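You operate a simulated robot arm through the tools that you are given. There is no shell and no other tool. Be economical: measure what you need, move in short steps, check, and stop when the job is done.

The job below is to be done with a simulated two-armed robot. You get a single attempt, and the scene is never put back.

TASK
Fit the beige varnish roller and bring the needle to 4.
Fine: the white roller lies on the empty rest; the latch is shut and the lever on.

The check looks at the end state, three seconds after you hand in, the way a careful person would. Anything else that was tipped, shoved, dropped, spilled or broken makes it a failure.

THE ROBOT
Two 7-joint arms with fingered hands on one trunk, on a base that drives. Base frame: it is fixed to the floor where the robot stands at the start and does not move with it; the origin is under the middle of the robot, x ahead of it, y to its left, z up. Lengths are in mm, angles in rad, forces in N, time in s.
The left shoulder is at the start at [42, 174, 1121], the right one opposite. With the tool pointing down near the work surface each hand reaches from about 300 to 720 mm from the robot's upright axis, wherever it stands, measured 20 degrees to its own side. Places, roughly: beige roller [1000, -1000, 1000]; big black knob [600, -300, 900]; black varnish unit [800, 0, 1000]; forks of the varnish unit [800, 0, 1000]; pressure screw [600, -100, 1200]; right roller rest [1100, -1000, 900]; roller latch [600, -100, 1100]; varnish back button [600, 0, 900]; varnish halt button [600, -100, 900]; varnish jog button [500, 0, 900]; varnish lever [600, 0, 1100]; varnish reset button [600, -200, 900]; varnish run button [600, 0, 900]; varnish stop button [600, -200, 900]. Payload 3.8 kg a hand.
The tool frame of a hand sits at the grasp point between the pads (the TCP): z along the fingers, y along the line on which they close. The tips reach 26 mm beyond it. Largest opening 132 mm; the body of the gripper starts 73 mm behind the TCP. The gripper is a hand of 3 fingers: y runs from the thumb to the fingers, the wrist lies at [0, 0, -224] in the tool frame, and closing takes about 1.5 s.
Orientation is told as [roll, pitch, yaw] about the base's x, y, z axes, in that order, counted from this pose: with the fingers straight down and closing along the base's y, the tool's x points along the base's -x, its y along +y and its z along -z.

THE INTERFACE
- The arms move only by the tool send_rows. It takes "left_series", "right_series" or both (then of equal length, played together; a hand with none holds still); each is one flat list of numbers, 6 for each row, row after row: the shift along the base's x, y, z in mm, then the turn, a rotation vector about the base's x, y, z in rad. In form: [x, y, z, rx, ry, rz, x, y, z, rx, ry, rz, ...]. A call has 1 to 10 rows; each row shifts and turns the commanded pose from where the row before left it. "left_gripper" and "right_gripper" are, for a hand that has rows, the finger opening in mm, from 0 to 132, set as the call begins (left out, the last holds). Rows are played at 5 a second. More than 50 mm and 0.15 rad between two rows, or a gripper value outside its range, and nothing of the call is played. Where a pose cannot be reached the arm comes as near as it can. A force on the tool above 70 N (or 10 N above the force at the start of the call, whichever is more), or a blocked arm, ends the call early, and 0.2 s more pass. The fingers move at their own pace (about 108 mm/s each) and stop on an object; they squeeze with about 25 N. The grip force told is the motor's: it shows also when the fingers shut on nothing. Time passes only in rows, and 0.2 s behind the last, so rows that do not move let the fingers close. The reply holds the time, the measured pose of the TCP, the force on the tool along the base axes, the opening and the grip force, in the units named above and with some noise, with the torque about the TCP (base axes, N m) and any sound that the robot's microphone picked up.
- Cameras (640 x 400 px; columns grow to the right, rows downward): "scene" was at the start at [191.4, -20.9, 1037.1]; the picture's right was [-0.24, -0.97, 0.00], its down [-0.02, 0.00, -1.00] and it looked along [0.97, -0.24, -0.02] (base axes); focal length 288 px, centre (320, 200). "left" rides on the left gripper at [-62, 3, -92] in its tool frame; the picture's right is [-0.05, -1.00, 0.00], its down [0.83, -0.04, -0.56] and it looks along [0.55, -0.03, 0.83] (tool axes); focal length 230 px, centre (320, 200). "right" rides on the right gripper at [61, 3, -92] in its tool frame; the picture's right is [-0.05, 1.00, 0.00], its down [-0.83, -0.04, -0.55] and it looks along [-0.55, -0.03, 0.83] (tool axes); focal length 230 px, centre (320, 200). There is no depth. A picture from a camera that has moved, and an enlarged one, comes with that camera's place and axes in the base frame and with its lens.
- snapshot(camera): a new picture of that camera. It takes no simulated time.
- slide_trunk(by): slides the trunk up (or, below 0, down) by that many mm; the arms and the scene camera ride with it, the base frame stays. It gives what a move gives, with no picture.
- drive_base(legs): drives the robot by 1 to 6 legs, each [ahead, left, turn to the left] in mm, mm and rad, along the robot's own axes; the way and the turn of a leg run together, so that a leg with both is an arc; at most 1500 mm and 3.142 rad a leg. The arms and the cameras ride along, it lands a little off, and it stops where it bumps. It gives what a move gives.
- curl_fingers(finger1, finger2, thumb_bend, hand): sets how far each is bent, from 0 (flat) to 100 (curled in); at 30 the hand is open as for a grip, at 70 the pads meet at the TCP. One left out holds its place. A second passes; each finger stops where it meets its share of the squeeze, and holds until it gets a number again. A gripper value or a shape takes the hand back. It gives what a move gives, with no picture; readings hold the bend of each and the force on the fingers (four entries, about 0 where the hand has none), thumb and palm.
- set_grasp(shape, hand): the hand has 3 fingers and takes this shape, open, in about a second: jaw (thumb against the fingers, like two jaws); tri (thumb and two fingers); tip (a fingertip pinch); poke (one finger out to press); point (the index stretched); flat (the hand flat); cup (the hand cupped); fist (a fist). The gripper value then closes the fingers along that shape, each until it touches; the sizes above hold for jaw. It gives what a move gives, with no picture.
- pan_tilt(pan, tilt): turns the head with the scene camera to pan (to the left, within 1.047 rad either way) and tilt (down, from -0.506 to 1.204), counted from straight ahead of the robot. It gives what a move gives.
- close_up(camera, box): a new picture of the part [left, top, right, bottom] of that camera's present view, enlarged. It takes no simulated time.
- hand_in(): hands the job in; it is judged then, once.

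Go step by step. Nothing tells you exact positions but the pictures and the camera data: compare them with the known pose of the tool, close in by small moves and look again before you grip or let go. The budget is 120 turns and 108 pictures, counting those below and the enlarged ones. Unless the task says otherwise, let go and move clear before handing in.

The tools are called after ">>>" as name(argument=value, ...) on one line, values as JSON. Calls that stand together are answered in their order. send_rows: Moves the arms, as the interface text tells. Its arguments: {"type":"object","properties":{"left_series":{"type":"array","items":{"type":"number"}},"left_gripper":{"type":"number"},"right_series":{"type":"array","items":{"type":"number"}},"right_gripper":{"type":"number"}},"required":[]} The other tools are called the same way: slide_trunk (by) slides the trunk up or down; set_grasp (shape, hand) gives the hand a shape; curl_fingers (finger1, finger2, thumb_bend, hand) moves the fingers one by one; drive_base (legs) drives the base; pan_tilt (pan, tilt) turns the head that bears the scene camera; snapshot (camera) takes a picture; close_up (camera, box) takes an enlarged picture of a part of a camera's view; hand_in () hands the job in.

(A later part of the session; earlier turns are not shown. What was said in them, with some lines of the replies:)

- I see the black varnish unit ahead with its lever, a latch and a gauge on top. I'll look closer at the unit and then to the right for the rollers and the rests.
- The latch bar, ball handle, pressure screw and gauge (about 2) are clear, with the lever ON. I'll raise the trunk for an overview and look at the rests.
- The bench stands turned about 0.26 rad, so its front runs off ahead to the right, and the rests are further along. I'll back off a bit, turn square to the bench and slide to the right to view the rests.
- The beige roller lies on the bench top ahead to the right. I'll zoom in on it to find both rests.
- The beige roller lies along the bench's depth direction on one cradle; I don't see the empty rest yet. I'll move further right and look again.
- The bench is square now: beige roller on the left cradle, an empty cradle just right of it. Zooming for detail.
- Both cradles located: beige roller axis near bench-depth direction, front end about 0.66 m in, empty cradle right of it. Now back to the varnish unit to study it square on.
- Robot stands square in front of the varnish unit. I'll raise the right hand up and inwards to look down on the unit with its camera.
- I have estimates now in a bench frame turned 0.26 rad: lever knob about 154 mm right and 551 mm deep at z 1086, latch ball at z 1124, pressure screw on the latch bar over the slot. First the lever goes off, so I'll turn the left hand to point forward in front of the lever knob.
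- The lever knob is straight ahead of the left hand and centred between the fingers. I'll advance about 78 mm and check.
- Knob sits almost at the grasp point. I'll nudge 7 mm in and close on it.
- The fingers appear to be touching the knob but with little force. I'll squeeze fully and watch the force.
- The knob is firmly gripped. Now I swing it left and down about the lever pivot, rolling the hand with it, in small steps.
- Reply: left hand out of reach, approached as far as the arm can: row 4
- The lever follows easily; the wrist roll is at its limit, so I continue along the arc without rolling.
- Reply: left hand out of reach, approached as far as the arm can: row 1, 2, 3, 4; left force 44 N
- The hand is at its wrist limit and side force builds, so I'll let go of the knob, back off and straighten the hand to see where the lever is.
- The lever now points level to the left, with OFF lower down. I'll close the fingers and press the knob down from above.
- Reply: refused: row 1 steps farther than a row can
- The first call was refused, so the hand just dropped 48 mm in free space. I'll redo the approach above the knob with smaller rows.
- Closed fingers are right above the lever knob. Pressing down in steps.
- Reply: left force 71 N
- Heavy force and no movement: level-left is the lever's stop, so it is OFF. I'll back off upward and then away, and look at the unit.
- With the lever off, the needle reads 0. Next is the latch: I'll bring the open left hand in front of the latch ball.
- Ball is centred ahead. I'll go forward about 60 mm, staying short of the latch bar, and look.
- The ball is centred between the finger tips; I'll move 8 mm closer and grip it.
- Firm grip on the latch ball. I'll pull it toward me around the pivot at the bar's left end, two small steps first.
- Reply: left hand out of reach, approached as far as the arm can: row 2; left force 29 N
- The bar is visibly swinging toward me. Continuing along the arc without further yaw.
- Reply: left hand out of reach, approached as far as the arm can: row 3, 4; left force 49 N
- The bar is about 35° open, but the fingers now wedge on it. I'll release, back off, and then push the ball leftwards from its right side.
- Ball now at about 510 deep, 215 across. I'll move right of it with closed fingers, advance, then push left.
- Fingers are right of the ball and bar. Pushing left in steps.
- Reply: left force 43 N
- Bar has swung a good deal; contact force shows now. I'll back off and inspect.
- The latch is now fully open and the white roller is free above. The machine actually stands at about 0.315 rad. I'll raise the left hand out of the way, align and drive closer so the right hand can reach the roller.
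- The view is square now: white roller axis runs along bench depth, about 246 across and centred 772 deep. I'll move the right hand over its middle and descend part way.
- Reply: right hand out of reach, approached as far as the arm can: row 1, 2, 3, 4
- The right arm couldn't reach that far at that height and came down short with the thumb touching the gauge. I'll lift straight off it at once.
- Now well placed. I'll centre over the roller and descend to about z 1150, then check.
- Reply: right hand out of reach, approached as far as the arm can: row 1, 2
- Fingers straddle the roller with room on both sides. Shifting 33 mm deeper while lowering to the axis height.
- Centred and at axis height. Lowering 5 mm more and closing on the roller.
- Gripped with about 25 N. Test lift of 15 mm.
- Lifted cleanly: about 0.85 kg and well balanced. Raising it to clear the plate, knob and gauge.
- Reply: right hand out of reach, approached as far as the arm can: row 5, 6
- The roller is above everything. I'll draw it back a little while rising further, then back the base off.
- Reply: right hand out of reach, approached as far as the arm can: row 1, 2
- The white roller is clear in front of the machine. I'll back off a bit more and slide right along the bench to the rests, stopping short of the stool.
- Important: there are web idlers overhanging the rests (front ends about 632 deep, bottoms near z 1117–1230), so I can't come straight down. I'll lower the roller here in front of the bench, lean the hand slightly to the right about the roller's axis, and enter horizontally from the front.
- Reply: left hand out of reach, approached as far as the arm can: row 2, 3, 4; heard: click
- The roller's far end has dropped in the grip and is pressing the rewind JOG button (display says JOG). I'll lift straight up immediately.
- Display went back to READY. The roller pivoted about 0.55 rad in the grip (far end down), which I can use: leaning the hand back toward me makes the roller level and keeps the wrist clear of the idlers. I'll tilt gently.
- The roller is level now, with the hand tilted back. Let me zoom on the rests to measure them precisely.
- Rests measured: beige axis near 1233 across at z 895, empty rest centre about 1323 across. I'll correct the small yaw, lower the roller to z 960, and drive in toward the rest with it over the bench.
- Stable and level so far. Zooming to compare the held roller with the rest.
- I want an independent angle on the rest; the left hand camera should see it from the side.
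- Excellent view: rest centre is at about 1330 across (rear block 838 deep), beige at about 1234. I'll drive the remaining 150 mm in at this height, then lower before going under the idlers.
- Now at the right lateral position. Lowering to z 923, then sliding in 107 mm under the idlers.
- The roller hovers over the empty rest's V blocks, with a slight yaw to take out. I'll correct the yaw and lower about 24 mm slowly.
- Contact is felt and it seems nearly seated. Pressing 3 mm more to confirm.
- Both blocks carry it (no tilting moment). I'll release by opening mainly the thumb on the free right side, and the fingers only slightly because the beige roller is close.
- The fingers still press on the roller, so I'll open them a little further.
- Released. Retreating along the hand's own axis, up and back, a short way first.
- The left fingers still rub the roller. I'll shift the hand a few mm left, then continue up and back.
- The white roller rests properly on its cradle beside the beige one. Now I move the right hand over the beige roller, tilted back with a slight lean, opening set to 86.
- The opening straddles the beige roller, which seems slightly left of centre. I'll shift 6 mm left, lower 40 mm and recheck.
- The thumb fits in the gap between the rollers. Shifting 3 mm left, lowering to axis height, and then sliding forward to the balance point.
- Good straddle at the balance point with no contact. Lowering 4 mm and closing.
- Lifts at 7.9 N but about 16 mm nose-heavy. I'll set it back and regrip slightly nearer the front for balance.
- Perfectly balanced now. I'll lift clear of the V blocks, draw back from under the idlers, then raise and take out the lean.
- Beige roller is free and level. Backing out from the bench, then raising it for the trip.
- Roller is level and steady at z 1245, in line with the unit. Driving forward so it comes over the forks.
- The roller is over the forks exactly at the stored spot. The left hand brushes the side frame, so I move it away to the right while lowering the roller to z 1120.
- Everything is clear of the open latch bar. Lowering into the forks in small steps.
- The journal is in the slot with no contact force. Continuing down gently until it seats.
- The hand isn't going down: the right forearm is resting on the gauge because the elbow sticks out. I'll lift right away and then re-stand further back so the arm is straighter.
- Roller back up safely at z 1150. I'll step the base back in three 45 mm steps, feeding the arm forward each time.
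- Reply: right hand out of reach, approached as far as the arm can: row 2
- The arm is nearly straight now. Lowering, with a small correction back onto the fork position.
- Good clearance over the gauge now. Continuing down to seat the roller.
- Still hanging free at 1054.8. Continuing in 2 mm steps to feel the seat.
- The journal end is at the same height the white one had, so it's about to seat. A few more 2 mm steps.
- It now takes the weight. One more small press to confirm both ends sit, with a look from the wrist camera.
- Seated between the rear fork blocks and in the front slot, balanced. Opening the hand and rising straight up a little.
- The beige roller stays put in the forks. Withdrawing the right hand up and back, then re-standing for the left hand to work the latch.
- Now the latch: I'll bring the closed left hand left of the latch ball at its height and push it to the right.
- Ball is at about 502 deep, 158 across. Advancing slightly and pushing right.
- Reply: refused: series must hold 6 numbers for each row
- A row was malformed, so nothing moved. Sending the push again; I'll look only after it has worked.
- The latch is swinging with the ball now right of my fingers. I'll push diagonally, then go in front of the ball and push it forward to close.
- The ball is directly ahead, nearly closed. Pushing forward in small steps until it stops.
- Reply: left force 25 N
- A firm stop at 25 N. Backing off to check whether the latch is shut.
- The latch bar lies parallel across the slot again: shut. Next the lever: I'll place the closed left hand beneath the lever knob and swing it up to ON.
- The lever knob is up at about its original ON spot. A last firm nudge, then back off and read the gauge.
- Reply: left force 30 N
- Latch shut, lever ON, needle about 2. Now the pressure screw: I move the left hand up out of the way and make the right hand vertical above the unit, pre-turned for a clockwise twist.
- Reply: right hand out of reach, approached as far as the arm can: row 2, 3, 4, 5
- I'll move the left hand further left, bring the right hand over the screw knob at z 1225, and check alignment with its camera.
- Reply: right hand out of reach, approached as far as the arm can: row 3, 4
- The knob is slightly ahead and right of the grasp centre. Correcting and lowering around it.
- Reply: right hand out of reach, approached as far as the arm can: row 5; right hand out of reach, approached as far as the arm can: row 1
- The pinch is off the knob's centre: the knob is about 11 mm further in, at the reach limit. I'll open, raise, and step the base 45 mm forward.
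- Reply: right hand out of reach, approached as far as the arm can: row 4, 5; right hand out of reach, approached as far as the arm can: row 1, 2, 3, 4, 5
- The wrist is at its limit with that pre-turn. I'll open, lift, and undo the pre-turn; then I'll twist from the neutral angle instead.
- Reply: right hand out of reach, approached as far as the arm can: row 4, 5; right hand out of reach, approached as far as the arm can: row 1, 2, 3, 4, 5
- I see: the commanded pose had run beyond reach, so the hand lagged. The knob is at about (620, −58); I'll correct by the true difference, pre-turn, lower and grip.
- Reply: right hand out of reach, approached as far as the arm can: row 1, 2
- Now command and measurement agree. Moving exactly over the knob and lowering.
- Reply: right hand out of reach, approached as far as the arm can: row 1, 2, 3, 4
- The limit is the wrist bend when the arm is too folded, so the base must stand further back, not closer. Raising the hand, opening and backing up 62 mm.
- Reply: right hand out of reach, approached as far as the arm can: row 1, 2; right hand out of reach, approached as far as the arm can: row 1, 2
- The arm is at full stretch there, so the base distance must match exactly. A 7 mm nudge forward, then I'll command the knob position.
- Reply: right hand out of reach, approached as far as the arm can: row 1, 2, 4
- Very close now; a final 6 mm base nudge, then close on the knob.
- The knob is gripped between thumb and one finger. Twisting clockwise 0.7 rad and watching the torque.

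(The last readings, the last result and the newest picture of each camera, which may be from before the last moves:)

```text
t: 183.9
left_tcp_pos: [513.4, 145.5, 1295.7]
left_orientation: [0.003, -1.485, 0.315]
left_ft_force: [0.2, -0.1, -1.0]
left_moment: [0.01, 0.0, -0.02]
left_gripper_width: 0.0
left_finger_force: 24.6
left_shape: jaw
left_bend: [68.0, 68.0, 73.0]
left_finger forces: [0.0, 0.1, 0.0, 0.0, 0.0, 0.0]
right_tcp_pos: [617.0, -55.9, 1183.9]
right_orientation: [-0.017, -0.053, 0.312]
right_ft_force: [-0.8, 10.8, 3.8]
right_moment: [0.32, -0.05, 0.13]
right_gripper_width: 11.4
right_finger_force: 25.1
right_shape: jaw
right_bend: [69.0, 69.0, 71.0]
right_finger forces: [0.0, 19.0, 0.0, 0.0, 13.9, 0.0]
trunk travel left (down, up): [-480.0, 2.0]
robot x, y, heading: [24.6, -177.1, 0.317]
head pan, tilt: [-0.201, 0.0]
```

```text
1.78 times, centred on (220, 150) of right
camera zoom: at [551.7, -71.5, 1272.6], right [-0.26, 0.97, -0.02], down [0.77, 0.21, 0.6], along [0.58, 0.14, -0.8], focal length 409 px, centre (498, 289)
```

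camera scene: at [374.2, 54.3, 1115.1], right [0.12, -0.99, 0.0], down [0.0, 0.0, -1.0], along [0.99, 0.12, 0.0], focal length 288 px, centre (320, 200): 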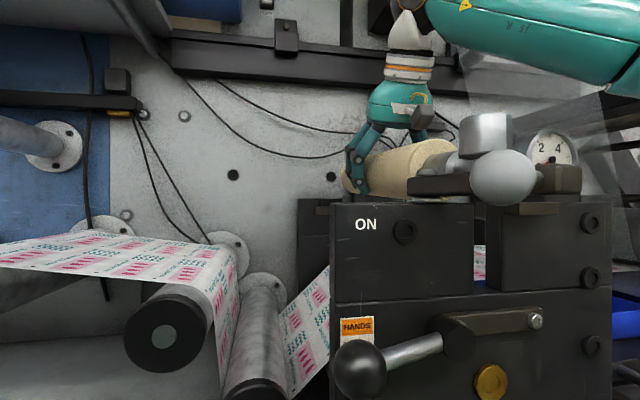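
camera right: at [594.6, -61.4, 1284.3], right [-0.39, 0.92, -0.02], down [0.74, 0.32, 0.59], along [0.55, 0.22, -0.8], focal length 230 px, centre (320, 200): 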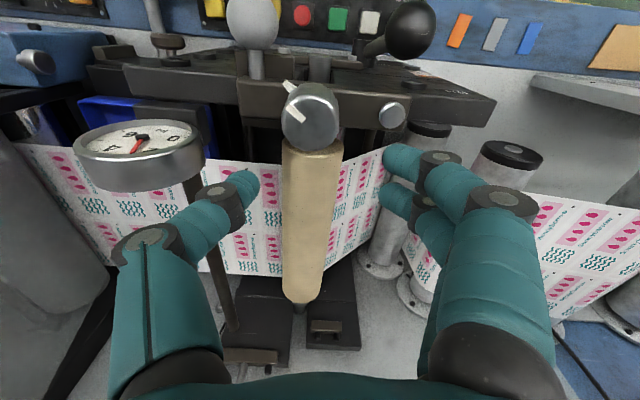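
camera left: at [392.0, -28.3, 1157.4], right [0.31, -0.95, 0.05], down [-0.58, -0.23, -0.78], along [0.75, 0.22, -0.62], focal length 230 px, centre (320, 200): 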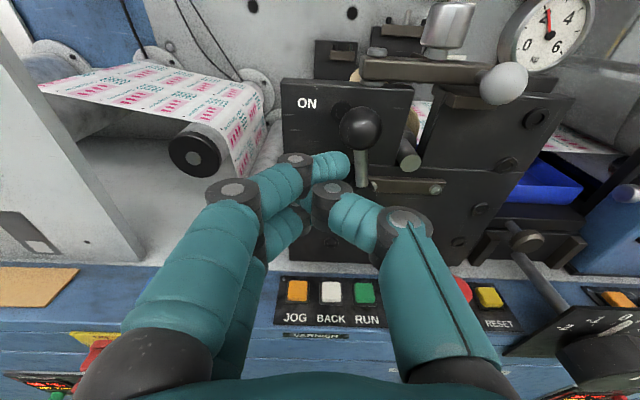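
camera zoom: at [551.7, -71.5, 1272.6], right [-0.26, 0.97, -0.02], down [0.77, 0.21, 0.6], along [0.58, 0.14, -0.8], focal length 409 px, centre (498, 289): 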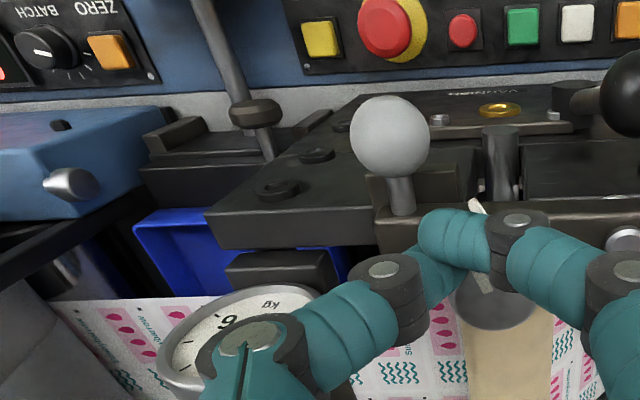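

The jaw's two fingers straddle the small knob and slip. I'll open, use the three-point "tri" shape, pre-turn again and grip properly.

>>> send_rows(right_series=[0, 0, 0, 0, 0, 0, 0, 0, 0, 0, 0, 0, 0, 0, 0, 0, 0, 0, 0, 0, 4, 0, 0, 0], right_gripper=66)

>>> set_grasp(hand="right", shape="tri")

>>> send_rows(right_series=[0, 0, 0, 0, 0, 0, 0, 0, 0, 0, 0, 0, 0, 0, 0, 0, 0, 0, 0, 0, 0, 0, 0, 0.14, 0, 0, 0, 0, 0, 0.14, 0, 0, 0, 0, 0, 0.14, 0, 0, 0, 0, 0, 0.14, 0, 0, 0, 0, 0, 0.14], right_gripper=62)

```text
t: 184.9
left_tcp_pos: [513.9, 143.4, 1294.3]
left_orientation: [0.023, -1.485, 0.295]
left_ft_force: [-0.1, -0.4, 1.1]
left_moment: [0.01, 0.0, 0.01]
left_gripper_width: 0.0
left_finger_force: 24.5
left_shape: jaw
left_bend: [68.0, 68.0, 73.0]
left_finger forces: [0.0, 0.1, 0.2, 0.1, 0.1, 0.0]
right_tcp_pos: [617.0, -59.8, 1186.6]
right_orientation: [-0.019, -0.051, 0.311]
right_ft_force: [-0.6, 0.0, 0.7]
right_moment: [0.02, 0.0, 0.01]
right_gripper_width: 65.5
right_finger_force: 0.1
right_shape: jaw
right_bend: [73.0, 73.0, 70.0]
right_finger forces: [0.0, 0.0, 0.1, 0.0, 0.0, 0.1]
right hand out of reach, approached as far as the arm can: row 4
trunk travel left (down, up): [-480.0, 2.0]
robot x, y, heading: [24.0, -178.8, 0.318]
head pan, tilt: [-0.201, 0.0]
```

```text
t: 185.8
left_tcp_pos: [514.2, 144.3, 1295.2]
left_orientation: [0.019, -1.483, 0.301]
left_ft_force: [1.0, -0.5, -0.4]
left_moment: [-0.01, -0.01, 0.02]
left_gripper_width: 0.0
left_finger_force: 25.0
left_shape: jaw
left_bend: [68.0, 68.0, 73.0]
left_finger forces: [0.0, 0.0, 0.1, 0.1, 0.0, 0.1]
right_tcp_pos: [617.2, -60.0, 1187.4]
right_orientation: [-0.019, -0.049, 0.312]
right_ft_force: [-0.2, 0.1, -0.8]
right_moment: [0.01, -0.02, 0.02]
right_gripper_width: 131.9
right_finger_force: 0.1
right_shape: tri
right_bend: [30.0, 30.0, 30.0]
right_finger forces: [0.1, 0.0, 0.0, 0.0, 0.0, 0.0]
trunk travel left (down, up): [-480.0, 2.0]
robot x, y, heading: [25.9, -182.9, 0.312]
head pan, tilt: [-0.201, 0.0]
```

```text
t: 187.6
left_tcp_pos: [514.7, 144.2, 1294.6]
left_orientation: [0.017, -1.485, 0.299]
left_ft_force: [0.5, -0.4, -0.7]
left_moment: [0.0, 0.0, 0.01]
left_gripper_width: 0.0
left_finger_force: 25.7
left_shape: jaw
left_bend: [68.0, 68.0, 73.0]
left_finger forces: [0.0, 0.0, 0.1, 0.1, 0.0, 0.0]
right_tcp_pos: [617.0, -59.9, 1187.9]
right_orientation: [-0.02, -0.05, 1.014]
right_ft_force: [-1.2, -0.7, -0.5]
right_moment: [0.0, 0.0, 0.0]
right_gripper_width: 62.8
right_finger_force: 0.0
right_shape: tri
right_bend: [73.0, 73.0, 70.0]
right_finger forces: [0.1, 0.0, 0.0, 0.1, 0.0, 0.0]
trunk travel left (down, up): [-480.0, 2.0]
robot x, y, heading: [26.9, -181.7, 0.312]
head pan, tilt: [-0.201, 0.0]
```

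>>> send_rows(right_series=[3, 1, -4, 0, 0, 0, 0, 0, -3, 0, 0, 0])

>>> send_rows(right_series=[0, 0, 0, 0, 0, 0, 0, 0, 0, 0, 0, 0, 0, 0, 0, 0, 0, 0, 0, 0, 0, 0, 0, 0, 0, 0, 0, 0, 0, 0, 0, 0, 0, 0, 0, 0], right_gripper=0)

```text
t: 188.2
left_tcp_pos: [514.0, 143.9, 1294.7]
left_orientation: [0.02, -1.485, 0.296]
left_ft_force: [0.3, 0.0, 0.6]
left_moment: [-0.01, 0.04, 0.01]
left_gripper_width: 0.0
left_finger_force: 25.6
left_shape: jaw
left_bend: [68.0, 68.0, 73.0]
left_finger forces: [0.1, 0.1, 0.0, 0.0, 0.1, 0.0]
right_tcp_pos: [619.2, -59.5, 1180.9]
right_orientation: [-0.019, -0.05, 1.01]
right_ft_force: [0.3, -0.5, -0.3]
right_moment: [0.03, 0.0, -0.01]
right_gripper_width: 62.5
right_finger_force: 0.2
right_shape: tri
right_bend: [73.0, 73.0, 70.0]
right_finger forces: [0.1, 0.0, 0.0, 0.1, 0.0, 0.0]
trunk travel left (down, up): [-480.0, 2.0]
robot x, y, heading: [25.1, -179.4, 0.319]
head pan, tilt: [-0.201, 0.0]
```

```text
t: 189.6
left_tcp_pos: [516.5, 141.8, 1296.2]
left_orientation: [0.026, -1.485, 0.291]
left_ft_force: [-0.2, -0.3, -0.1]
left_moment: [-0.02, -0.02, 0.02]
left_gripper_width: 0.0
left_finger_force: 24.9
left_shape: jaw
left_bend: [68.0, 68.0, 73.0]
left_finger forces: [0.0, 0.0, 0.0, 0.0, 0.0, 0.1]
right_tcp_pos: [619.8, -60.1, 1181.5]
right_orientation: [-0.021, -0.049, 1.007]
right_ft_force: [3.1, -5.6, 0.8]
right_moment: [-0.01, 0.0, -0.09]
right_gripper_width: 13.9
right_finger_force: 25.2
right_shape: tri
right_bend: [69.0, 71.0, 70.0]
right_finger forces: [0.0, 15.1, 0.1, 0.1, 22.2, 0.0]
trunk travel left (down, up): [-480.0, 2.0]
robot x, y, heading: [23.6, -185.1, 0.317]
head pan, tilt: [-0.201, 0.0]
```

Only one finger touches: the knob sits to one side. I'll open, shift the base 6 mm forward and 6 mm left, and close again.

>>> send_rows(right_series=[0, 0, 0, 0, 0, 0, 0, 0, 0, 0, 0, 0, 0, 0, 0, 0, 0, 0], right_gripper=62)

>>> drive_base(legs=[[7, 7, 0]])

>>> send_rows(right_series=[0, 0, 0, 0, 0, 0, 0, 0, 0, 0, 0, 0, 0, 0, 0, 0, 0, 0, 0, 0, 0, 0, 0, 0, 0, 0, 0, 0, 0, 0, 0, 0, 0, 0, 0, 0], right_gripper=0)

```text
t: 190.4
left_tcp_pos: [515.4, 143.8, 1295.3]
left_orientation: [0.021, -1.484, 0.297]
left_ft_force: [-0.3, -0.6, 0.3]
left_moment: [-0.02, 0.01, 0.03]
left_gripper_width: 0.0
left_finger_force: 24.7
left_shape: jaw
left_bend: [68.0, 68.0, 73.0]
left_finger forces: [0.1, 0.1, 0.0, 0.1, 0.1, 0.1]
right_tcp_pos: [618.5, -59.0, 1180.7]
right_orientation: [-0.02, -0.051, 1.013]
right_ft_force: [-0.3, -0.6, -0.7]
right_moment: [0.02, 0.01, -0.03]
right_gripper_width: 61.4
right_finger_force: 0.1
right_shape: tri
right_bend: [73.0, 73.0, 70.0]
right_finger forces: [0.0, 0.1, 0.1, 0.0, 0.0, 0.1]
trunk travel left (down, up): [-480.0, 2.0]
robot x, y, heading: [25.4, -182.8, 0.316]
head pan, tilt: [-0.201, 0.0]
```

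```text
t: 191.2
left_tcp_pos: [518.5, 151.8, 1295.5]
left_orientation: [0.024, -1.487, 0.294]
left_ft_force: [0.2, 0.7, -0.3]
left_moment: [0.01, 0.0, -0.02]
left_gripper_width: 0.0
left_finger_force: 24.4
left_shape: jaw
left_bend: [68.0, 68.0, 73.0]
left_finger forces: [0.1, 0.0, 0.0, 0.1, 0.0, 0.0]
right_tcp_pos: [623.1, -50.5, 1180.9]
right_orientation: [-0.02, -0.051, 1.011]
right_ft_force: [-0.6, 1.3, -0.3]
right_moment: [0.0, 0.0, -0.02]
right_gripper_width: 61.5
right_finger_force: 0.0
right_shape: tri
right_bend: [73.0, 73.0, 70.0]
right_finger forces: [0.0, 0.1, 0.1, 0.1, 0.1, 0.0]
trunk travel left (down, up): [-480.0, 2.0]
robot x, y, heading: [29.9, -172.7, 0.315]
head pan, tilt: [-0.201, 0.0]
```

```text
t: 192.6
left_tcp_pos: [517.5, 152.8, 1295.3]
left_orientation: [0.017, -1.486, 0.298]
left_ft_force: [-0.2, -0.4, -0.2]
left_moment: [0.01, 0.0, 0.01]
left_gripper_width: 0.0
left_finger_force: 25.4
left_shape: jaw
left_bend: [68.0, 68.0, 73.0]
left_finger forces: [0.0, 0.0, 0.0, 0.1, 0.0, 0.1]
right_tcp_pos: [622.5, -50.0, 1180.0]
right_orientation: [-0.018, -0.049, 1.01]
right_ft_force: [-0.9, -1.0, -1.6]
right_moment: [0.0, 0.06, -0.02]
right_gripper_width: 22.0
right_finger_force: 25.1
right_shape: tri
right_bend: [69.0, 71.0, 70.0]
right_finger forces: [11.3, 11.7, 0.0, 0.1, 22.1, 0.0]
trunk travel left (down, up): [-480.0, 2.0]
robot x, y, heading: [30.7, -173.6, 0.314]
head pan, tilt: [-0.201, 0.0]
```

All three digits now hold the knob evenly. Turning it clockwise 1.12 rad, then reading the gauge.

>>> send_rows(right_series=[0, 0, 0, 0, 0, -0.14, 0, 0, 0, 0, 0, -0.14, 0, 0, 0, 0, 0, -0.14, 0, 0, 0, 0, 0, -0.14, 0, 0, 0, 0, 0, -0.14, 0, 0, 0, 0, 0, -0.14, 0, 0, 0, 0, 0, -0.14, 0, 0, 0, 0, 0, -0.14])

>>> close_up(camera="scene", box=[220, 80, 520, 270])

```text
t: 194.3
left_tcp_pos: [517.8, 154.4, 1295.0]
left_orientation: [0.006, -1.484, 0.313]
left_ft_force: [0.8, -0.4, 0.9]
left_moment: [0.01, 0.01, 0.01]
left_gripper_width: 0.1
left_finger_force: 24.8
left_shape: jaw
left_bend: [68.0, 68.0, 73.0]
left_finger forces: [0.0, 0.1, 0.1, 0.1, 0.0, 0.0]
right_tcp_pos: [620.0, -51.2, 1182.5]
right_orientation: [-0.017, -0.052, -0.115]
right_ft_force: [10.5, 11.3, 8.7]
right_moment: [0.5, -0.35, 0.11]
right_gripper_width: 16.2
right_finger_force: 25.3
right_shape: tri
right_bend: [72.0, 70.0, 72.0]
right_finger forces: [0.1, 23.7, 0.0, 0.0, 10.3, 0.0]
right hand out of reach, approached as far as the arm can: row 8
trunk travel left (down, up): [-480.0, 2.0]
robot x, y, heading: [29.8, -177.9, 0.315]
head pan, tilt: [-0.201, 0.0]
```

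```text
2.11 times, centred on (370, 175) of scene
camera zoom: at [224.4, -126.2, 1115.6], right [0.12, -0.99, 0.0], down [0.0, 0.0, -1.0], along [0.99, 0.12, 0.0], focal length 606 px, centre (215, 253)
```

zoom: 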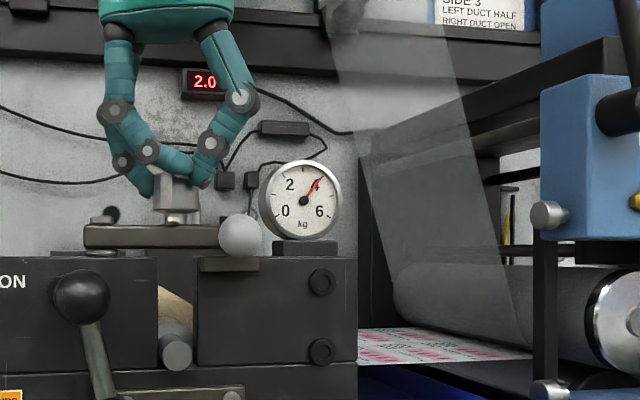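

The needle now stands practically at 4. I'll stop here, open the hand gently without turning, rise straight up and back away.

>>> send_rows(right_series=[0, 0, 0, 0, 0, 0, 0, 0, 0, 0, 0, 0, 0, 0, 0, 0, 0, 0, 0, 0, 0, 0, 0, 0], right_gripper=80)

>>> send_rows(right_series=[0, 0, 15, 0, 0, 0, 0, 0, 20, 0, 0, 0, 0, 0, 25, 0, 0, 0])

```text
t: 195.3
left_tcp_pos: [518.6, 152.6, 1293.5]
left_orientation: [0.018, -1.487, 0.3]
left_ft_force: [-0.2, -0.1, -0.2]
left_moment: [0.03, 0.03, -0.01]
left_gripper_width: 0.0
left_finger_force: 25.1
left_shape: jaw
left_bend: [68.0, 68.0, 73.0]
left_finger forces: [0.0, 0.1, 0.0, 0.1, 0.0, 0.0]
right_tcp_pos: [620.2, -51.0, 1178.9]
right_orientation: [-0.019, -0.048, -0.109]
right_ft_force: [-0.2, 0.4, -0.5]
right_moment: [0.05, 0.03, -0.01]
right_gripper_width: 79.8
right_finger_force: 0.0
right_shape: tri
right_bend: [71.0, 71.0, 71.0]
right_finger forces: [0.0, 0.0, 0.0, 0.0, 0.0, 0.0]
trunk travel left (down, up): [-480.0, 2.0]
robot x, y, heading: [34.2, -173.7, 0.314]
head pan, tilt: [-0.201, 0.0]
```

```text
t: 196.2
left_tcp_pos: [517.9, 151.6, 1295.5]
left_orientation: [0.022, -1.486, 0.293]
left_ft_force: [-0.3, 0.0, -0.4]
left_moment: [0.0, 0.01, 0.0]
left_gripper_width: 0.1
left_finger_force: 25.2
left_shape: jaw
left_bend: [68.0, 68.0, 73.0]
left_finger forces: [0.1, 0.0, 0.0, 0.0, 0.1, 0.0]
right_tcp_pos: [603.3, -67.0, 1239.0]
right_orientation: [-0.017, -0.05, -0.11]
right_ft_force: [0.3, 0.3, -0.8]
right_moment: [0.01, -0.01, -0.03]
right_gripper_width: 79.6
right_finger_force: 0.1
right_shape: tri
right_bend: [71.0, 71.0, 71.0]
right_finger forces: [0.0, 0.1, 0.1, 0.1, 0.0, 0.0]
right hand out of reach, approached as far as the arm can: row 1, 2, 3
trunk travel left (down, up): [-480.0, 2.0]
robot x, y, heading: [31.3, -174.0, 0.317]
head pan, tilt: [-0.201, 0.0]
```

Released with no contact and well above the knob. Backing the robot clear of the unit.

>>> drive_base(legs=[[-250, 0, 0]])

```text
t: 198.0
left_tcp_pos: [285.7, 75.6, 1294.1]
left_orientation: [0.019, -1.486, 0.298]
left_ft_force: [-0.3, -0.6, -0.8]
left_moment: [-0.01, -0.01, -0.01]
left_gripper_width: 0.1
left_finger_force: 25.0
left_shape: jaw
left_bend: [68.0, 68.0, 73.0]
left_finger forces: [0.0, 0.0, 0.0, 0.1, 0.1, 0.1]
right_tcp_pos: [369.7, -143.3, 1236.7]
right_orientation: [-0.019, -0.051, -0.113]
right_ft_force: [0.7, 0.1, 0.2]
right_moment: [0.03, 0.03, -0.02]
right_gripper_width: 79.5
right_finger_force: 0.2
right_shape: tri
right_bend: [71.0, 71.0, 71.0]
right_finger forces: [0.0, 0.0, 0.1, 0.0, 0.0, 0.0]
trunk travel left (down, up): [-480.0, 2.0]
robot x, y, heading: [-202.5, -244.5, 0.317]
head pan, tilt: [-0.201, 0.0]
```

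The robot stands clear: beige roller fitted, white roller on the formerly empty rest, latch shut, lever on, needle at about 4. Handing in.

>>> hand_in()

```text
The job is handed in.
```

The beige varnish roller is in the forks, the latch is shut, the lever is on, and the white roller is on the rest that was empty. I read the needle as between 3.9 and 4 just before I let go of the screw. I had no pictures left to check it again afterwards.

Four contacts happened along the way:
- **Rewind JOG button:** while I was carrying the white roller, its far end sank in the grip and pressed this button. The display showed JOG 3 m/min, then went back to READY with 0 m/min once I lifted.
- **Gauge:** the right thumb touched it once, and later the right forearm rested on it. It still read normally afterwards.
- **Side frame:** the left hand brushed it lightly.
- **Lever:** I pressed it with about 69 N at its OFF stop while checking whether it would go further.

I saw no damage or anything displaced from these.
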